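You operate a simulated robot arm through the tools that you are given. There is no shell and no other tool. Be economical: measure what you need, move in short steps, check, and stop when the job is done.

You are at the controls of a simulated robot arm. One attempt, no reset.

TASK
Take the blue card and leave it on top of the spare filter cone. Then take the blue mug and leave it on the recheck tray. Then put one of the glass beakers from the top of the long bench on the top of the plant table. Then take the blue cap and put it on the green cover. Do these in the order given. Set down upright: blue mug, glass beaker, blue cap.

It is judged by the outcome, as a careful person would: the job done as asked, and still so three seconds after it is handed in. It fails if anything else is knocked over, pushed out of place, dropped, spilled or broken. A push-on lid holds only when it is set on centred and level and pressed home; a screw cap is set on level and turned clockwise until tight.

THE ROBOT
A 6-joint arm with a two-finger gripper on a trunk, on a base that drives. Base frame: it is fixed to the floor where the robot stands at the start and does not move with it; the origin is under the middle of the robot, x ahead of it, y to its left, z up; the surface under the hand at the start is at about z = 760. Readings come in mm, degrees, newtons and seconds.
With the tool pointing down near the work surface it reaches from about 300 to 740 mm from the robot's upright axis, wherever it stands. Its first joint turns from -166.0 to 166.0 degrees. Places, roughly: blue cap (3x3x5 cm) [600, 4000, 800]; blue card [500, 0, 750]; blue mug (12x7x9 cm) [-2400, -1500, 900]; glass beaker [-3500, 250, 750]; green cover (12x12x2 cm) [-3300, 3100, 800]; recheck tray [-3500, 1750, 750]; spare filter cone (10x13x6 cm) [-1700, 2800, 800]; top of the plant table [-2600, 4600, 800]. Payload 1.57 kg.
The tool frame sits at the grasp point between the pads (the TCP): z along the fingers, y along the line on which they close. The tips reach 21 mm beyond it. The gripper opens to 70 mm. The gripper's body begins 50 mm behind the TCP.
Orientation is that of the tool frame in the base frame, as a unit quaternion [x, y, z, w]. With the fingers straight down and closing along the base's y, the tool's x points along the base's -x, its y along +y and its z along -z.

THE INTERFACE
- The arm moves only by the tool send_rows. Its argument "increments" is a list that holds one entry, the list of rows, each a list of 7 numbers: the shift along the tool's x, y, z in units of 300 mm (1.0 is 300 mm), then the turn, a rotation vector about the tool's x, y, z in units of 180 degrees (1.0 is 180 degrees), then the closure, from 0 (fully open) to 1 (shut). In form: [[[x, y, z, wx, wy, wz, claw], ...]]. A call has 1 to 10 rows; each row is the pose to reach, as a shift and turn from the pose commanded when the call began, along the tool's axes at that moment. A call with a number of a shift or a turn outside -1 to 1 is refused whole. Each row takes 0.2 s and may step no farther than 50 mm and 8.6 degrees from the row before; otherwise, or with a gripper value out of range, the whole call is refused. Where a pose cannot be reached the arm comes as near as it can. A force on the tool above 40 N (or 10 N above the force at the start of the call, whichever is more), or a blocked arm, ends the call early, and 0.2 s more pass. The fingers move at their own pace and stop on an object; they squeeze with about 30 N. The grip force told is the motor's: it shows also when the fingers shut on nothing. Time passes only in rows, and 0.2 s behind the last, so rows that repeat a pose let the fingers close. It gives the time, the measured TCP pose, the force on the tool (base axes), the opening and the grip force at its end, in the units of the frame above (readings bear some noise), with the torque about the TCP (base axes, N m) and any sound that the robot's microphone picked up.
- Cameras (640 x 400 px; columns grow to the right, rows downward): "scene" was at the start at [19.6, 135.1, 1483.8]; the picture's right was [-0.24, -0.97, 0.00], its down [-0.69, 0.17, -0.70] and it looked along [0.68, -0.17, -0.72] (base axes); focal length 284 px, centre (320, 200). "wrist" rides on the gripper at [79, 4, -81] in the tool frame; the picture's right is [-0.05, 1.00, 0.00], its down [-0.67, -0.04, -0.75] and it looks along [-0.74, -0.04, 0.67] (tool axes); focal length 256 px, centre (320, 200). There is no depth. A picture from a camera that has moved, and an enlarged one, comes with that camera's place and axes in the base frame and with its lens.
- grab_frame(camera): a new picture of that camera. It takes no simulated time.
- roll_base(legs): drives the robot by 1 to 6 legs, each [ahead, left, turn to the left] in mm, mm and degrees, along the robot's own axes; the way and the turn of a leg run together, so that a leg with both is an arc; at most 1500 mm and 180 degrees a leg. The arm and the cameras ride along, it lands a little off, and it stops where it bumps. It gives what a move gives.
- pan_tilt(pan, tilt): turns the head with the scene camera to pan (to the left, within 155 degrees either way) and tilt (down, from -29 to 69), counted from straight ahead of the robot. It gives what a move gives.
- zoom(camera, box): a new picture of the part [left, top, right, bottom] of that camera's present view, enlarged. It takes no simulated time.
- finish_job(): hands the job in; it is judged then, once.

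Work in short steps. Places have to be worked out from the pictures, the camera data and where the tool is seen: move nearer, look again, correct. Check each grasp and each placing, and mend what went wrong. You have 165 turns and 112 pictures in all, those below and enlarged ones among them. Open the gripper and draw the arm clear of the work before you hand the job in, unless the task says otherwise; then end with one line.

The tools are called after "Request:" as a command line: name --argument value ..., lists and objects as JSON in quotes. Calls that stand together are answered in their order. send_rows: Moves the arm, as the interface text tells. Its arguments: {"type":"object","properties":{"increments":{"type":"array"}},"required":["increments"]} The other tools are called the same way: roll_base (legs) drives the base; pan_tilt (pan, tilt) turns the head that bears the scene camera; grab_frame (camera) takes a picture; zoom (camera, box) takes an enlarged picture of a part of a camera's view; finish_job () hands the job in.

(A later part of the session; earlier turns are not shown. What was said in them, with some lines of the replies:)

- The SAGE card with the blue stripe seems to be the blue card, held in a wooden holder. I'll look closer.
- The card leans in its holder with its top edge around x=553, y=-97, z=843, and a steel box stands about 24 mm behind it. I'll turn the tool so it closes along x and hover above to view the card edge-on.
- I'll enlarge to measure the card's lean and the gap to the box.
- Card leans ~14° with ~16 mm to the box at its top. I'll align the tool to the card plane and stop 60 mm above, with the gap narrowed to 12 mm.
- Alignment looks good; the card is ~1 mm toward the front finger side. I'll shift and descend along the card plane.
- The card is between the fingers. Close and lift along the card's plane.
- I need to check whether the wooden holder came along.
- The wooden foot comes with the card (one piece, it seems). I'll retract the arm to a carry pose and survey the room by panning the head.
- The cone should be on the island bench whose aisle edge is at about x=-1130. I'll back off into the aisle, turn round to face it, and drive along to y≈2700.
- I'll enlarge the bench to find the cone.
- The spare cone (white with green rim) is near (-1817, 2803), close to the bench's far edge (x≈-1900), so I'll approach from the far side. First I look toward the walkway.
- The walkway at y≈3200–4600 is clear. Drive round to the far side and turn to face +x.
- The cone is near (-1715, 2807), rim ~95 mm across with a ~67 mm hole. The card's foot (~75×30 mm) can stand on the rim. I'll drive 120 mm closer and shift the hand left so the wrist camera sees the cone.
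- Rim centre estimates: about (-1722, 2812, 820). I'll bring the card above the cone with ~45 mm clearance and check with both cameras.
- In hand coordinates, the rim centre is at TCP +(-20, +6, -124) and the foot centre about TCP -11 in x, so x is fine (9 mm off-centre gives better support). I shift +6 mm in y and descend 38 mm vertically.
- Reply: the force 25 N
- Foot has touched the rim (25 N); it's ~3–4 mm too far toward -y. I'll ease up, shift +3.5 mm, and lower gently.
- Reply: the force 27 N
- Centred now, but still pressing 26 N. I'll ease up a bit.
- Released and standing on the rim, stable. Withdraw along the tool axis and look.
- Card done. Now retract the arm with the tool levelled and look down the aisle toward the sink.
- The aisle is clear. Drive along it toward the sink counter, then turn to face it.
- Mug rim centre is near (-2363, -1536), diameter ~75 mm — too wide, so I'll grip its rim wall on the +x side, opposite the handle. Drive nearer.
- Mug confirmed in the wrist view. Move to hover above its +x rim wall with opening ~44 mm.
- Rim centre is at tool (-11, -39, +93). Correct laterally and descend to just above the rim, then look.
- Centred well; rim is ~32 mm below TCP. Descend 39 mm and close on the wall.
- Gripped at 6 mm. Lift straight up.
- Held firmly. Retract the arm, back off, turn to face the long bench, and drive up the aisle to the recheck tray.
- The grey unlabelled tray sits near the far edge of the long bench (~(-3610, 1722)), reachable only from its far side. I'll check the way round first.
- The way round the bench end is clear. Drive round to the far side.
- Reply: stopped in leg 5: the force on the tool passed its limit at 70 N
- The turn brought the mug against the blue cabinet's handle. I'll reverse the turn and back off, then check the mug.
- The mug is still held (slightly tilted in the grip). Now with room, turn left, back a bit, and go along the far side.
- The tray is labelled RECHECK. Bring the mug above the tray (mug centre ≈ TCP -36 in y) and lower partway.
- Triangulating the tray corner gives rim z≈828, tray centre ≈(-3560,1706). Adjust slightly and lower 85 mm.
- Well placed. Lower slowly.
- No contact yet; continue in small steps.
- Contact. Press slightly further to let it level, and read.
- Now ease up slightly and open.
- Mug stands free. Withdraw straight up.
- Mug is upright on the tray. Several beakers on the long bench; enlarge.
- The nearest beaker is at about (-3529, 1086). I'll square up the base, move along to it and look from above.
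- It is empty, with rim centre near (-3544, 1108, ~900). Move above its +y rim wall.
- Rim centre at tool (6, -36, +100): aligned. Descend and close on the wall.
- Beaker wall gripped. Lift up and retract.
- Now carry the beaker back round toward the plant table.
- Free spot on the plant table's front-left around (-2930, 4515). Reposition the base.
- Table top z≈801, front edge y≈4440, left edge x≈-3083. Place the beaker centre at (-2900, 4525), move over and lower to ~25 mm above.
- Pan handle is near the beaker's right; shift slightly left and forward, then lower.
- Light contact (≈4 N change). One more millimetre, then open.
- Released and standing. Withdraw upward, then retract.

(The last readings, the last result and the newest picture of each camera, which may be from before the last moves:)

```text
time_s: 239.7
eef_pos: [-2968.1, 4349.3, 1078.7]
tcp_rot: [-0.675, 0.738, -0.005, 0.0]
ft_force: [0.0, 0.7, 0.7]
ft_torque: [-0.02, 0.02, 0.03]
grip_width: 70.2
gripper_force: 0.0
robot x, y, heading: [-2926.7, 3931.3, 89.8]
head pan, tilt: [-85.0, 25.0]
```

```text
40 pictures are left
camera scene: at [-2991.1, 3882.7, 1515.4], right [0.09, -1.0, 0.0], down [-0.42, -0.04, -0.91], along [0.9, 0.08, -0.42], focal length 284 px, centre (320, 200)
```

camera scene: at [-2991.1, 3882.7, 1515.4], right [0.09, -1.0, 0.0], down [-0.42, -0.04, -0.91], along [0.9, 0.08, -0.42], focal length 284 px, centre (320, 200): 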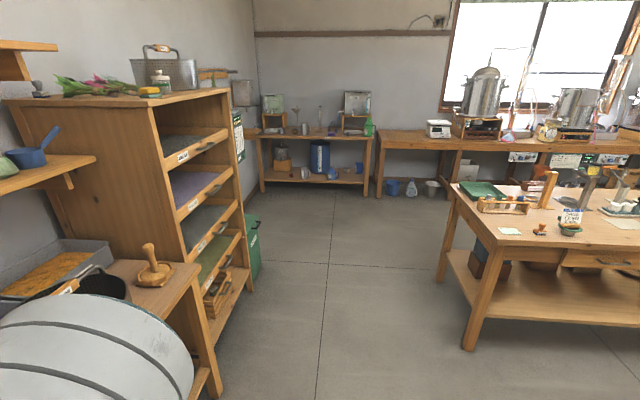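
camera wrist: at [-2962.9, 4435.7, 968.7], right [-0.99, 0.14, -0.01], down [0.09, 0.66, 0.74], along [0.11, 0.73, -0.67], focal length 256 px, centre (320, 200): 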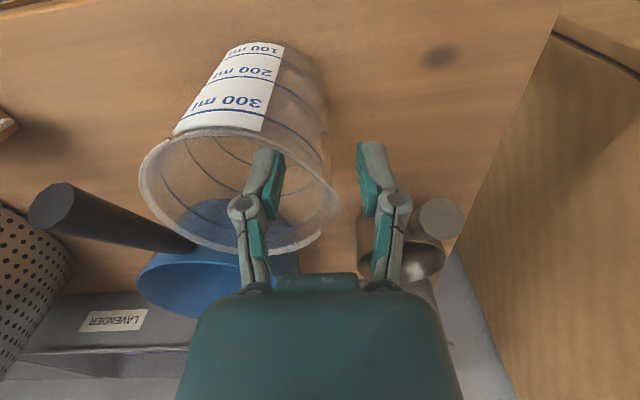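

Beaker stands on the plant table; card still on the cone. Head to the table at x≈600, y≈4000 for the blue cap.

Request:
roll_base --legs '[[-200, 0, 0], [0, 0, -90], [1300, 0, 0], [1250, 0, 0]]'

Request:
pan_tilt --pan 15 --tilt 32

Request:
grab_frame --camera "scene"

```text
time_s: 257.2
eef_pos: [50.6, 3815.9, 1078.4]
tcp_rot: [0.036, 0.999, -0.004, -0.003]
ft_force: [0.3, -0.4, -0.9]
ft_torque: [0.0, -0.02, 0.01]
grip_width: 70.1
gripper_force: 0.1
robot x, y, heading: [-365.0, 3769.3, 1.2]
head pan, tilt: [-85.0, 25.0]
```

```text
time_s: 258.9
eef_pos: [50.7, 3817.1, 1078.0]
tcp_rot: [0.035, 0.999, -0.004, -0.003]
ft_force: [-0.6, -1.0, 0.4]
ft_torque: [0.01, -0.02, -0.01]
grip_width: 70.1
gripper_force: 0.1
robot x, y, heading: [-363.6, 3768.1, 1.1]
head pan, tilt: [15.0, 32.0]
```

```text
39 pictures are left
camera scene: at [-340.5, 3946.7, 1504.1], right [0.28, -0.96, 0.0], down [-0.51, -0.15, -0.85], along [0.81, 0.24, -0.53], focal length 284 px, centre (320, 200)
```

scene: 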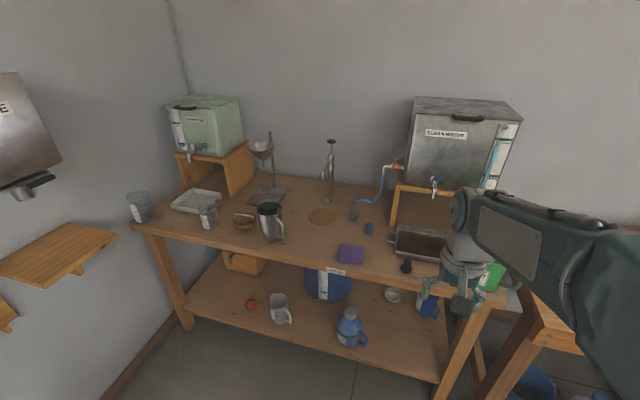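

Request:
zoom --camera "scene" --box '[300, 180, 440, 280]'

```text
4.00 times, centred on (370, 230) of scene
camera zoom: at [-340.5, 3946.7, 1504.1], right [0.28, -0.96, 0.0], down [-0.51, -0.15, -0.85], along [0.81, 0.24, -0.53], focal length 1134 px, centre (120, 80)
```

zoom: 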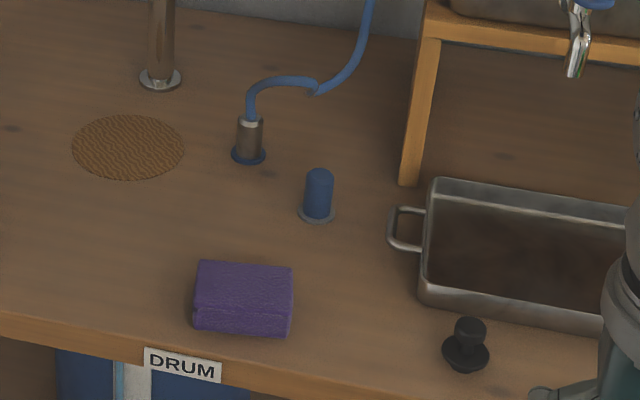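

Blue cap at about (556, 4010). Drive nearer and view from the wrist.

Request:
roll_base --legs '[[330, 200, -1]]'

Request:
grab_frame --camera "wrist"

```text
time_s: 261.4
eef_pos: [382.7, 4004.2, 1077.9]
tcp_rot: [0.048, 0.999, -0.004, -0.003]
ft_force: [-0.5, 0.7, -0.3]
ft_torque: [0.02, 0.01, 0.02]
grip_width: 69.9
gripper_force: 0.1
robot x, y, heading: [-34.6, 3969.1, -0.2]
head pan, tilt: [15.0, 32.0]
```

```text
37 pictures are left
camera wrist: at [305.2, 4016.7, 1160.5], right [0.15, 0.99, -0.01], down [0.66, -0.09, 0.74], along [0.73, -0.11, -0.67], focal length 256 px, centre (320, 200)
```

wrist: 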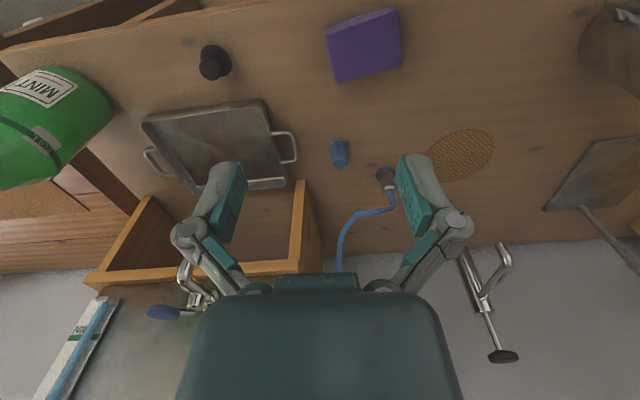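

Cap is at about (587, 4008). Hover above it with a 50 mm opening.

Request:
send_rows --increments '[[[-0.14, 0.02, 0.02, 0, 0, 0, 0.3], [-0.28, 0.035, 0.07, 0, 0, 0, 0.3], [-0.4, 0.05, 0.17, 0, 0, 0, 0.3], [-0.5, 0.06, 0.28, 0, 0, 0, 0.3], [-0.6, 0.07, 0.38, 0, 0, 0, 0.3], [-0.662, 0.077, 0.49, 0, 0, 0, 0.3]]]'

Request:
grab_frame --camera "wrist"

```text
time_s: 262.8
eef_pos: [581.7, 4012.9, 933.0]
tcp_rot: [0.047, 0.999, -0.004, -0.002]
ft_force: [0.5, -0.1, 0.3]
ft_torque: [-0.02, -0.02, -0.02]
grip_width: 49.1
gripper_force: 0.0
robot x, y, heading: [-34.6, 3971.4, -0.1]
head pan, tilt: [15.0, 32.0]
```

```text
36 pictures are left
camera wrist: at [504.2, 4025.2, 1015.1], right [0.15, 0.99, -0.01], down [0.66, -0.09, 0.74], along [0.73, -0.12, -0.67], focal length 256 px, centre (320, 200)
```

wrist: 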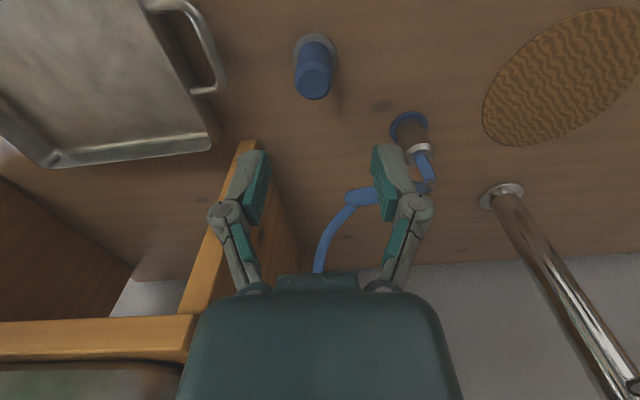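

Cap is nearly under the TCP (offset ~+3, -4 mm). Correct and go lower to verify.

Request:
send_rows --increments '[[[0.011, -0.013, 0.1, 0, 0, 0, 0.3], [0.011, -0.013, 0.2, 0, 0, 0, 0.3]]]'

Request:
grab_frame --camera "wrist"

```text
time_s: 263.4
eef_pos: [578.9, 4005.4, 869.7]
tcp_rot: [0.048, 0.999, -0.003, -0.002]
ft_force: [0.5, 0.5, -0.4]
ft_torque: [0.01, -0.03, -0.01]
grip_width: 49.2
gripper_force: 0.1
robot x, y, heading: [-35.0, 3964.4, -0.5]
head pan, tilt: [15.0, 32.0]
```

```text
35 pictures are left
camera wrist: at [500.6, 4018.5, 952.1], right [0.15, 0.99, -0.01], down [0.66, -0.09, 0.74], along [0.73, -0.12, -0.67], focal length 256 px, centre (320, 200)
```

wrist: 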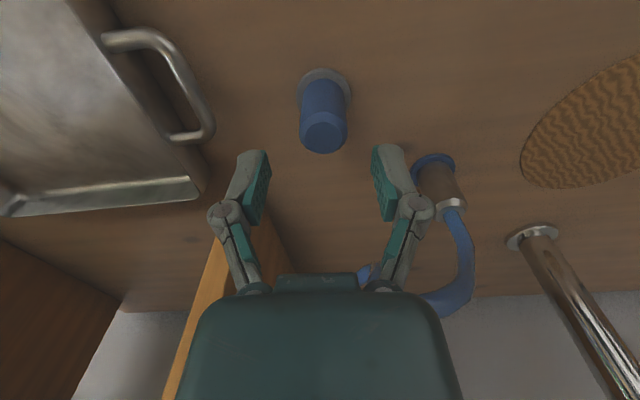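

Cap is centred (top z≈831, base ≈780). Descend and grip.

Request:
send_rows --increments '[[[0.008, 0.007, 0.09, 0, 0, 0, 0.3], [0.008, 0.007, 0.185, 0, 0, 0, 0.3], [0.008, 0.007, 0.185, 0, 0, 0, 0.5], [0.008, 0.007, 0.185, 0, 0, 0, 0.9], [0.008, 0.007, 0.185, 0, 0, 0, 0.9]]]'

Request:
grab_frame --camera "wrist"

```text
time_s: 264.6
eef_pos: [572.9, 4009.8, 812.3]
tcp_rot: [0.047, 0.999, -0.005, -0.002]
ft_force: [0.3, 0.9, 2.0]
ft_torque: [0.01, 0.0, 0.03]
grip_width: 26.3
gripper_force: 30.1
robot x, y, heading: [-35.8, 3969.1, -0.3]
head pan, tilt: [15.0, 32.0]
```

```text
34 pictures are left
camera wrist: at [496.6, 4022.0, 894.9], right [0.15, 0.99, -0.01], down [0.66, -0.09, 0.74], along [0.73, -0.12, -0.67], focal length 256 px, centre (320, 200)
```

wrist: 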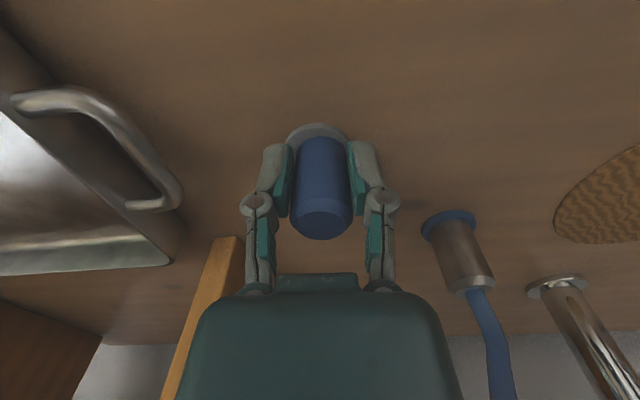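

Gripped at 26 mm. Lift gently and check.

Request:
send_rows --increments '[[[0, 0, -0.02, 0, 0, 0, 0.9], [0, 0, -0.05, 0, 0, 0, 0.9], [0, 0, -0.1, 0, 0, 0, 0.9], [0, 0, -0.2, 0, 0, 0, 0.9], [0, 0, -0.33, 0, 0, 0, 0.9], [0, 0, -0.46, 0, 0, 0, 0.9]]]'

Request:
grab_frame --camera "wrist"

```text
time_s: 265.9
eef_pos: [575.0, 4006.4, 951.6]
tcp_rot: [0.048, 0.999, -0.004, -0.004]
ft_force: [-0.3, 0.2, -1.0]
ft_torque: [-0.02, 0.02, -0.02]
grip_width: 25.9
gripper_force: 30.0
robot x, y, heading: [-36.4, 3967.5, -0.3]
head pan, tilt: [15.0, 32.0]
```

```text
33 pictures are left
camera wrist: at [497.5, 4018.7, 1034.2], right [0.15, 0.99, -0.01], down [0.67, -0.09, 0.74], along [0.73, -0.12, -0.67], focal length 256 px, centre (320, 200)
```

wrist: 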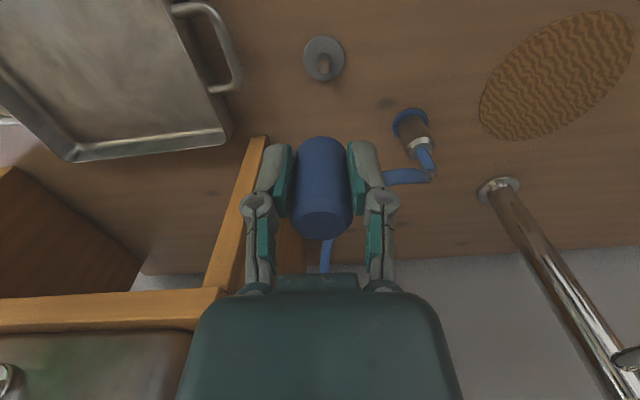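

The cap came off its peg cleanly. Retract and drive to the long bench's end, facing -y, to find the green cover.

Request:
send_rows --increments '[[[0.03, 0, -0.13, 0, 0, 0, 0.9], [0.12, 0, -0.26, 0, 0, 0, 0.9], [0.25, 0, -0.36, 0, 0, 0, 0.9], [0.4, 0, -0.43, 0, 0, 0, 0.9], [0.52, 0, -0.43, 0, 0, 0, 0.9], [0.62, 0, -0.43, 0, 0, 0, 0.9]]]'

Request:
roll_base --legs '[[-300, -150, 0], [-1450, 0, 0], [-1450, 0, 0], [0, 0, -90]]'

Request:
pan_tilt --pan 0 --tilt 40

Request:
grab_frame --camera "scene"

```text
time_s: 267.4
eef_pos: [388.4, 4029.2, 1083.7]
tcp_rot: [0.048, 0.999, -0.005, -0.003]
ft_force: [-0.3, -0.1, -1.0]
ft_torque: [-0.04, 0.04, -0.01]
grip_width: 26.1
gripper_force: 29.7
robot x, y, heading: [-34.7, 3968.0, -0.1]
head pan, tilt: [15.0, 32.0]
```

```text
time_s: 287.3
eef_pos: [-3252.5, 3412.4, 1084.1]
tcp_rot: [0.757, 0.653, -0.001, -0.005]
ft_force: [1.7, 0.6, -0.6]
ft_torque: [0.0, 0.01, 0.02]
grip_width: 26.2
gripper_force: 30.2
robot x, y, heading: [-3287.5, 3839.9, -93.0]
head pan, tilt: [15.0, 32.0]
```

```text
time_s: 288.1
eef_pos: [-3251.8, 3411.9, 1084.7]
tcp_rot: [0.758, 0.653, -0.001, -0.006]
ft_force: [0.1, -0.5, -0.9]
ft_torque: [-0.02, -0.01, 0.01]
grip_width: 25.8
gripper_force: 29.8
robot x, y, heading: [-3289.6, 3835.8, -93.4]
head pan, tilt: [0.0, 40.0]
```

```text
32 pictures are left
camera scene: at [-3138.2, 3802.5, 1491.9], right [-1.0, 0.05, 0.0], down [0.03, 0.64, -0.77], along [-0.04, -0.76, -0.64], focal length 284 px, centre (320, 200)
```

scene: 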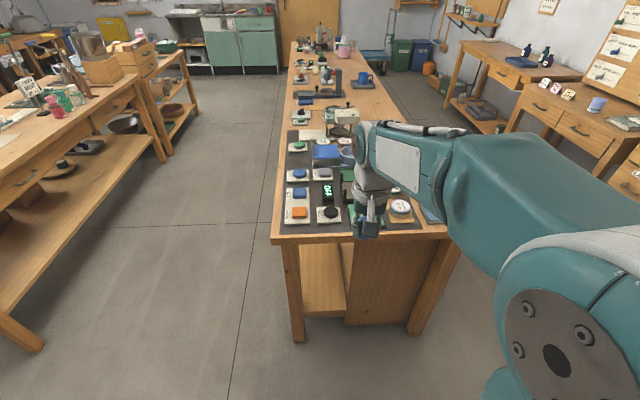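

Request:
zoom --camera "scene" --box '[265, 95, 465, 245]'

Request:
grab_frame --camera "wrist"

```text
2.67 times, centred on (365, 170) of scene
camera zoom: at [-3138.2, 3802.5, 1491.9], right [-1.0, 0.05, 0.0], down [0.03, 0.64, -0.77], along [-0.04, -0.76, -0.64], focal length 756 px, centre (200, 280)
```

zoom: 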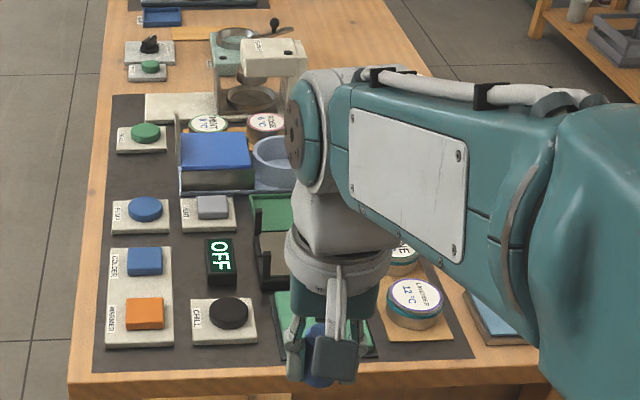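

```text
30 pictures are left
camera wrist: at [-3234.2, 3488.7, 1165.6], right [0.98, -0.2, -0.01], down [-0.13, -0.66, 0.74], along [-0.15, -0.73, -0.67], focal length 256 px, centre (320, 200)
```

wrist: 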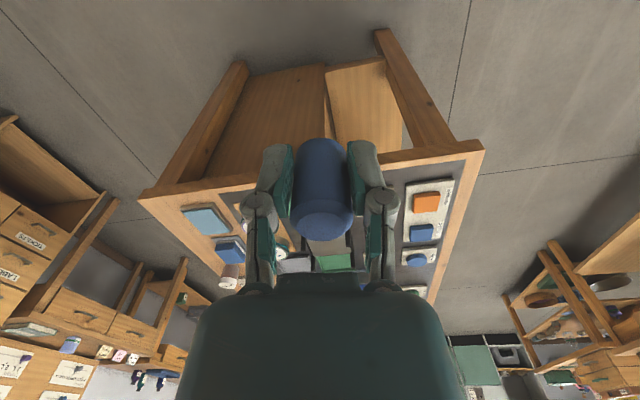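

A green plate lies behind the cap. Drive 240 mm nearer for a wrist-camera view.

Request:
roll_base --legs '[[240, 0, 3]]'

Request:
grab_frame --camera "wrist"

```text
time_s: 289.9
eef_pos: [-3239.1, 3181.8, 1083.6]
tcp_rot: [0.741, 0.671, -0.001, -0.005]
ft_force: [-0.3, 0.7, -1.4]
ft_torque: [0.03, 0.0, -0.02]
grip_width: 26.0
gripper_force: 30.0
robot x, y, heading: [-3300.4, 3608.6, -90.4]
head pan, tilt: [0.0, 40.0]
```

```text
29 pictures are left
camera wrist: at [-3225.1, 3259.1, 1165.6], right [0.99, -0.15, -0.01], down [-0.09, -0.66, 0.74], along [-0.12, -0.73, -0.67], focal length 256 px, centre (320, 200)
```

wrist: 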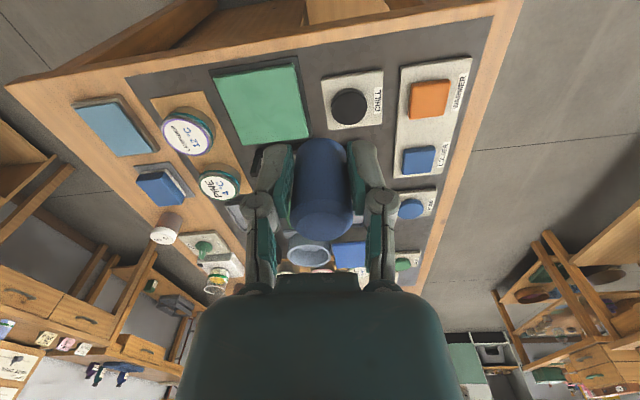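

The green square plate at ~(-3340, 3094) matches the cover. Enlarge to see its surface.

Request:
zoom --camera "wrist" --box '[180, 40, 340, 160]'

```text
3.33 times, centred on (260, 100) of wrist
camera zoom: at [-3225.1, 3259.1, 1165.6], right [0.99, -0.15, -0.01], down [-0.09, -0.66, 0.74], along [-0.12, -0.73, -0.67], focal length 853 px, centre (520, 533)
```

zoom: 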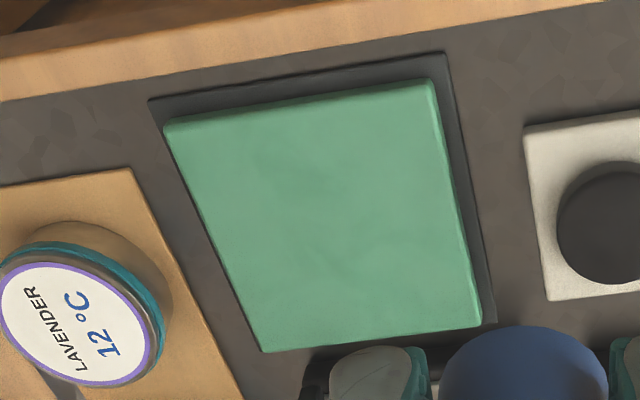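

Flat plate. Move the cap above its centre and lower partway.

Request:
send_rows --increments '[[[-0.1, -0.1, 0, 0, 0, 0, 0.9], [-0.21, -0.2, 0.04, 0, 0, 0, 0.9], [-0.325, -0.306, 0.1, 0, 0, 0, 0.9], [-0.325, -0.306, 0.23, 0, 0, 0, 0.9], [-0.325, -0.306, 0.36, 0, 0, 0, 0.9], [-0.325, -0.306, 0.5, 0, 0, 0, 0.9]]]'

Request:
grab_frame --camera "wrist"

Request:
zoom --camera "scene" --box '[300, 130, 480, 250]'

```text
refused: row 3 steps farther than a row can; nothing moved
```

```text
27 pictures are left
camera wrist: at [-3225.1, 3259.1, 1165.6], right [0.99, -0.15, -0.01], down [-0.09, -0.66, 0.74], along [-0.12, -0.73, -0.67], focal length 256 px, centre (320, 200)
```

wrist: 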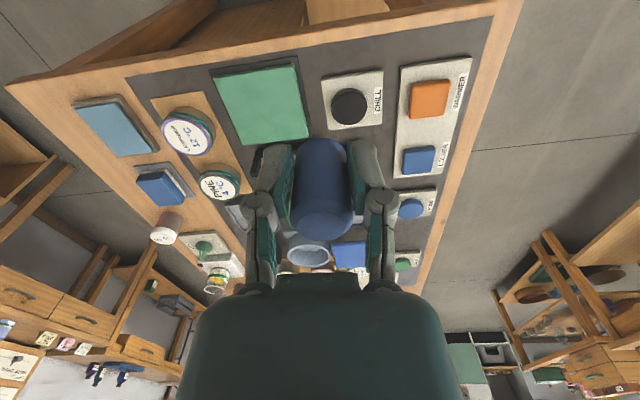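

```text
3.33 times, centred on (390, 190) of scene
camera zoom: at [-3144.4, 3577.3, 1491.9], right [-1.0, 0.01, 0.0], down [0.0, 0.64, -0.77], along [-0.01, -0.77, -0.64], focal length 945 px, centre (87, 233)
```

zoom: 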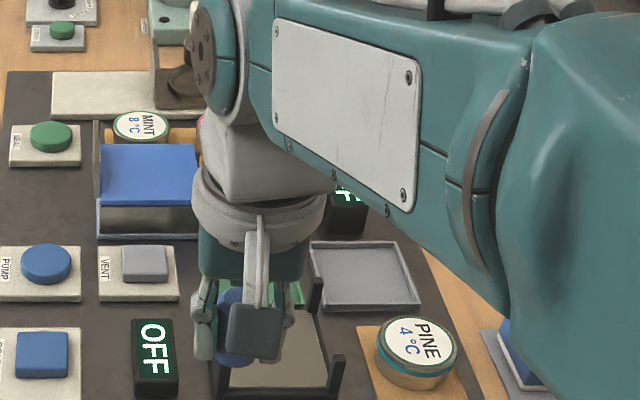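

Row step was too large; resend with smaller steps.

Request:
send_rows --increments '[[[-0.08, -0.08, 0, 0, 0, 0, 0.9], [-0.17, -0.16, 0.03, 0, 0, 0, 0.9], [-0.25, -0.24, 0.06, 0, 0, 0, 0.9], [-0.325, -0.306, 0.12, 0, 0, 0, 0.9], [-0.325, -0.306, 0.24, 0, 0, 0, 0.9], [-0.325, -0.306, 0.37, 0, 0, 0, 0.9], [-0.325, -0.306, 0.5, 0, 0, 0, 0.9]]]'

Request:
grab_frame --camera "wrist"

```text
time_s: 291.4
eef_pos: [-3341.9, 3094.3, 932.9]
tcp_rot: [0.741, 0.671, -0.002, -0.005]
ft_force: [0.3, -0.6, -0.6]
ft_torque: [0.02, 0.0, -0.01]
grip_width: 25.9
gripper_force: 29.5
robot x, y, heading: [-3300.9, 3606.2, -90.4]
head pan, tilt: [0.0, 40.0]
```

```text
25 pictures are left
camera wrist: at [-3328.8, 3172.0, 1014.1], right [0.99, -0.15, -0.01], down [-0.09, -0.66, 0.74], along [-0.12, -0.73, -0.67], focal length 256 px, centre (320, 200)
```

wrist: 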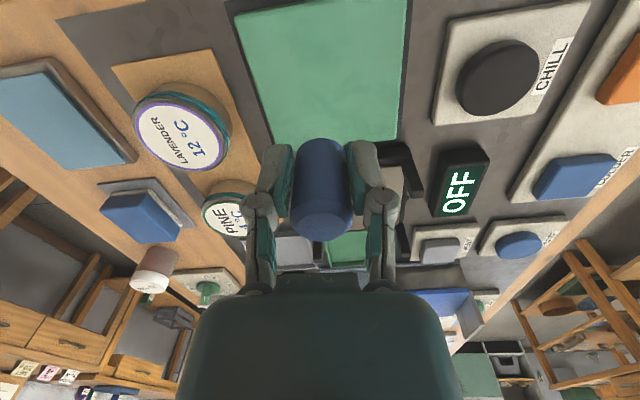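

Aligned over the cover's centre. Descend 65 mm.

Request:
send_rows --increments '[[[0, 0, 0.1, 0, 0, 0, 0.9], [0, 0, 0.18, 0, 0, 0, 0.9], [0, 0, 0.22, 0, 0, 0, 0.9]]]'

Request:
grab_frame --camera "wrist"

Request:
zoom --camera "scene" --box '[320, 170, 470, 280]'

```text
time_s: 292.2
eef_pos: [-3341.8, 3094.2, 867.1]
tcp_rot: [0.741, 0.671, -0.002, -0.005]
ft_force: [0.8, 0.2, 0.1]
ft_torque: [-0.03, 0.02, -0.03]
grip_width: 25.8
gripper_force: 29.7
robot x, y, heading: [-3296.3, 3603.8, -90.4]
head pan, tilt: [0.0, 40.0]
```

```text
24 pictures are left
camera wrist: at [-3329.1, 3172.6, 948.8], right [0.99, -0.15, -0.01], down [-0.1, -0.66, 0.74], along [-0.12, -0.73, -0.67], focal length 256 px, centre (320, 200)
```

wrist: 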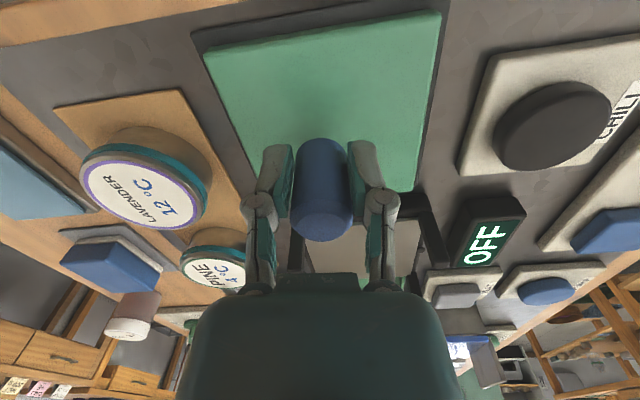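

```text
3.64 times, centred on (395, 225) of scene
camera zoom: at [-3144.7, 3576.5, 1492.0], right [-1.0, 0.01, 0.0], down [0.0, 0.64, -0.77], along [-0.01, -0.77, -0.64], focal length 1031 px, centre (47, 109)
```

zoom: 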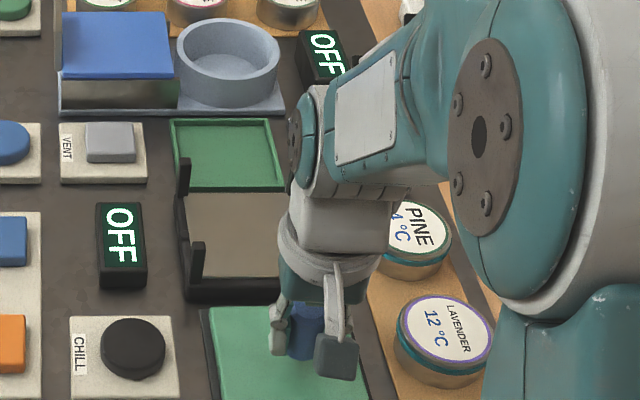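

Triangulated cover: centre (-3339, 3083), top z≈814. Shift 11 mm and lower further.

Request:
send_rows --increments '[[[-0.035, 0.013, 0, 0, 0, 0, 0.9], [-0.035, 0.013, 0.03, 0, 0, 0, 0.9], [-0.035, 0.013, 0.05, 0, 0, 0, 0.9], [-0.035, 0.013, 0.05, 0, 0, 0, 0.9]]]'

```text
time_s: 293.2
eef_pos: [-3339.5, 3083.8, 852.3]
tcp_rot: [0.742, 0.671, -0.001, -0.005]
ft_force: [-0.8, 0.1, -0.8]
ft_torque: [0.01, 0.01, -0.06]
grip_width: 26.0
gripper_force: 30.1
robot x, y, heading: [-3297.0, 3601.3, -90.3]
head pan, tilt: [0.0, 40.0]
```

Request:
send_rows --increments '[[[0, 0, 0.007, 0, 0, 0, 0.9], [0, 0, 0.015, 0, 0, 0, 0.9]]]'

```text
time_s: 293.9
eef_pos: [-3339.7, 3083.5, 849.2]
tcp_rot: [0.741, 0.671, -0.001, -0.004]
ft_force: [0.1, -0.1, -0.7]
ft_torque: [0.01, -0.04, 0.0]
grip_width: 26.0
gripper_force: 30.1
robot x, y, heading: [-3296.5, 3607.3, -90.3]
head pan, tilt: [0.0, 40.0]
```

Request:
send_rows --increments '[[[0, 0, 0.007, 0, 0, 0, 0.9], [0, 0, 0.014, 0, 0, 0, 0.9]]]'

```text
time_s: 294.4
eef_pos: [-3338.9, 3083.5, 844.2]
tcp_rot: [0.741, 0.671, -0.001, -0.004]
ft_force: [-0.7, 0.1, -0.7]
ft_torque: [-0.01, 0.03, 0.04]
grip_width: 25.9
gripper_force: 29.8
robot x, y, heading: [-3296.5, 3603.9, -90.5]
head pan, tilt: [0.0, 40.0]
```

Request:
send_rows --increments '[[[0, 0, 0.006, 0, 0, 0, 0.9], [0, 0, 0.012, 0, 0, 0, 0.9]]]'

Request:
grab_frame --camera "wrist"

```text
time_s: 295.1
eef_pos: [-3339.9, 3082.6, 841.7]
tcp_rot: [0.741, 0.671, -0.003, -0.004]
ft_force: [-0.8, 2.8, 21.3]
ft_torque: [-0.11, -0.05, 0.0]
grip_width: 26.2
gripper_force: 29.9
robot x, y, heading: [-3297.6, 3603.2, -90.4]
head pan, tilt: [0.0, 40.0]
```

```text
22 pictures are left
camera wrist: at [-3326.1, 3161.3, 923.6], right [0.99, -0.15, -0.01], down [-0.09, -0.66, 0.74], along [-0.12, -0.73, -0.67], focal length 256 px, centre (320, 200)
```

wrist: 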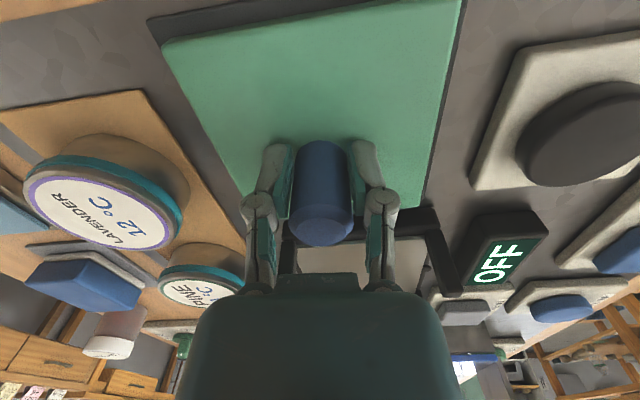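

Contact made. Ease up ~1.5 mm and open.

Request:
send_rows --increments '[[[0, 0, -0.006, 0, 0, 0, 0.9], [0, 0, -0.006, 0, 0, 0, 0.6], [0, 0, -0.006, 0, 0, 0, 0.45], [0, 0, -0.006, 0, 0, 0, 0.4]]]'

Request:
grab_frame --camera "wrist"

```text
time_s: 296.1
eef_pos: [-3340.3, 3083.7, 841.7]
tcp_rot: [0.742, 0.671, -0.001, -0.005]
ft_force: [0.7, -0.1, 1.2]
ft_torque: [-0.02, -0.02, -0.04]
grip_width: 42.1
gripper_force: 0.1
robot x, y, heading: [-3294.4, 3602.7, -90.5]
head pan, tilt: [0.0, 40.0]
```

```text
21 pictures are left
camera wrist: at [-3325.6, 3161.6, 924.8], right [0.99, -0.15, -0.01], down [-0.1, -0.66, 0.74], along [-0.12, -0.73, -0.67], focal length 256 px, centre (320, 200)
```

wrist: 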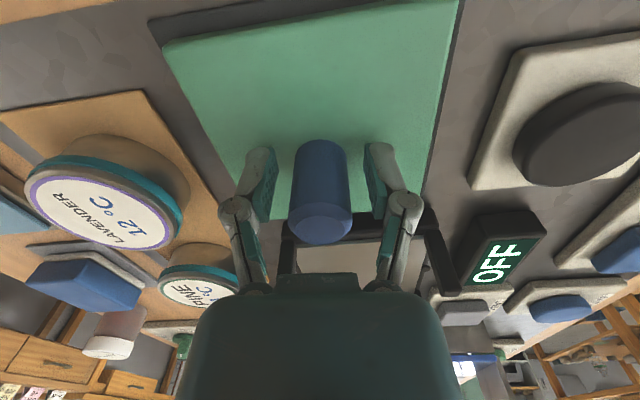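

Cap stands free. Withdraw straight up and retract, then check.

Request:
send_rows --increments '[[[0, 0, -0.06, 0, 0, 0, 0.4], [0, 0, -0.16, 0, 0, 0, 0.4], [0, 0, -0.3, 0, 0, 0, 0.3], [0, 0, -0.45, 0, 0, 0, 0.2], [0, 0, -0.6, 0, 0, 0, 0], [0.1, 0, -0.7, 0, 0, 0, 0], [0.24, 0, -0.75, 0, 0, 0, 0], [0.38, 0, -0.75, 0, 0, 0, 0]]]'

Request:
grab_frame --camera "wrist"

```text
time_s: 297.9
eef_pos: [-3326.2, 3199.3, 1069.0]
tcp_rot: [0.741, 0.671, -0.001, -0.005]
ft_force: [0.2, 0.3, -0.3]
ft_torque: [0.04, -0.02, -0.03]
grip_width: 70.1
gripper_force: 0.0
robot x, y, heading: [-3299.2, 3607.3, -90.2]
head pan, tilt: [0.0, 40.0]
```

```text
20 pictures are left
camera wrist: at [-3313.2, 3277.3, 1150.4], right [0.99, -0.15, -0.01], down [-0.1, -0.66, 0.74], along [-0.12, -0.73, -0.67], focal length 256 px, centre (320, 200)
```

wrist: 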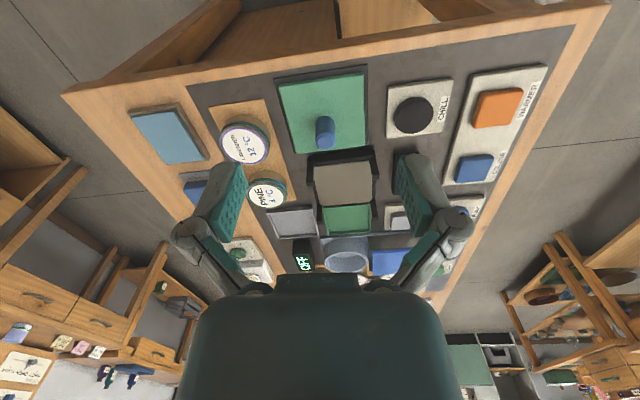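

The cap stands upright on the green cover, the gripper is open and the arm is clear. All four items are in place, so I hand the job in.

Request:
finish_job

```text
The job is handed in.
```

I did all four jobs in the order given and handed them in: the card stands on the spare filter cone, the mug on the recheck tray, a glass beaker on the plant table and the blue cap on the green cover. The mug, beaker and cap are upright. The card's wooden foot came with it and rests on the cone's rim. While I was carrying the mug, it bumped the handle of the blue OILS cabinet and slipped slightly in the grip; I saw no damage.
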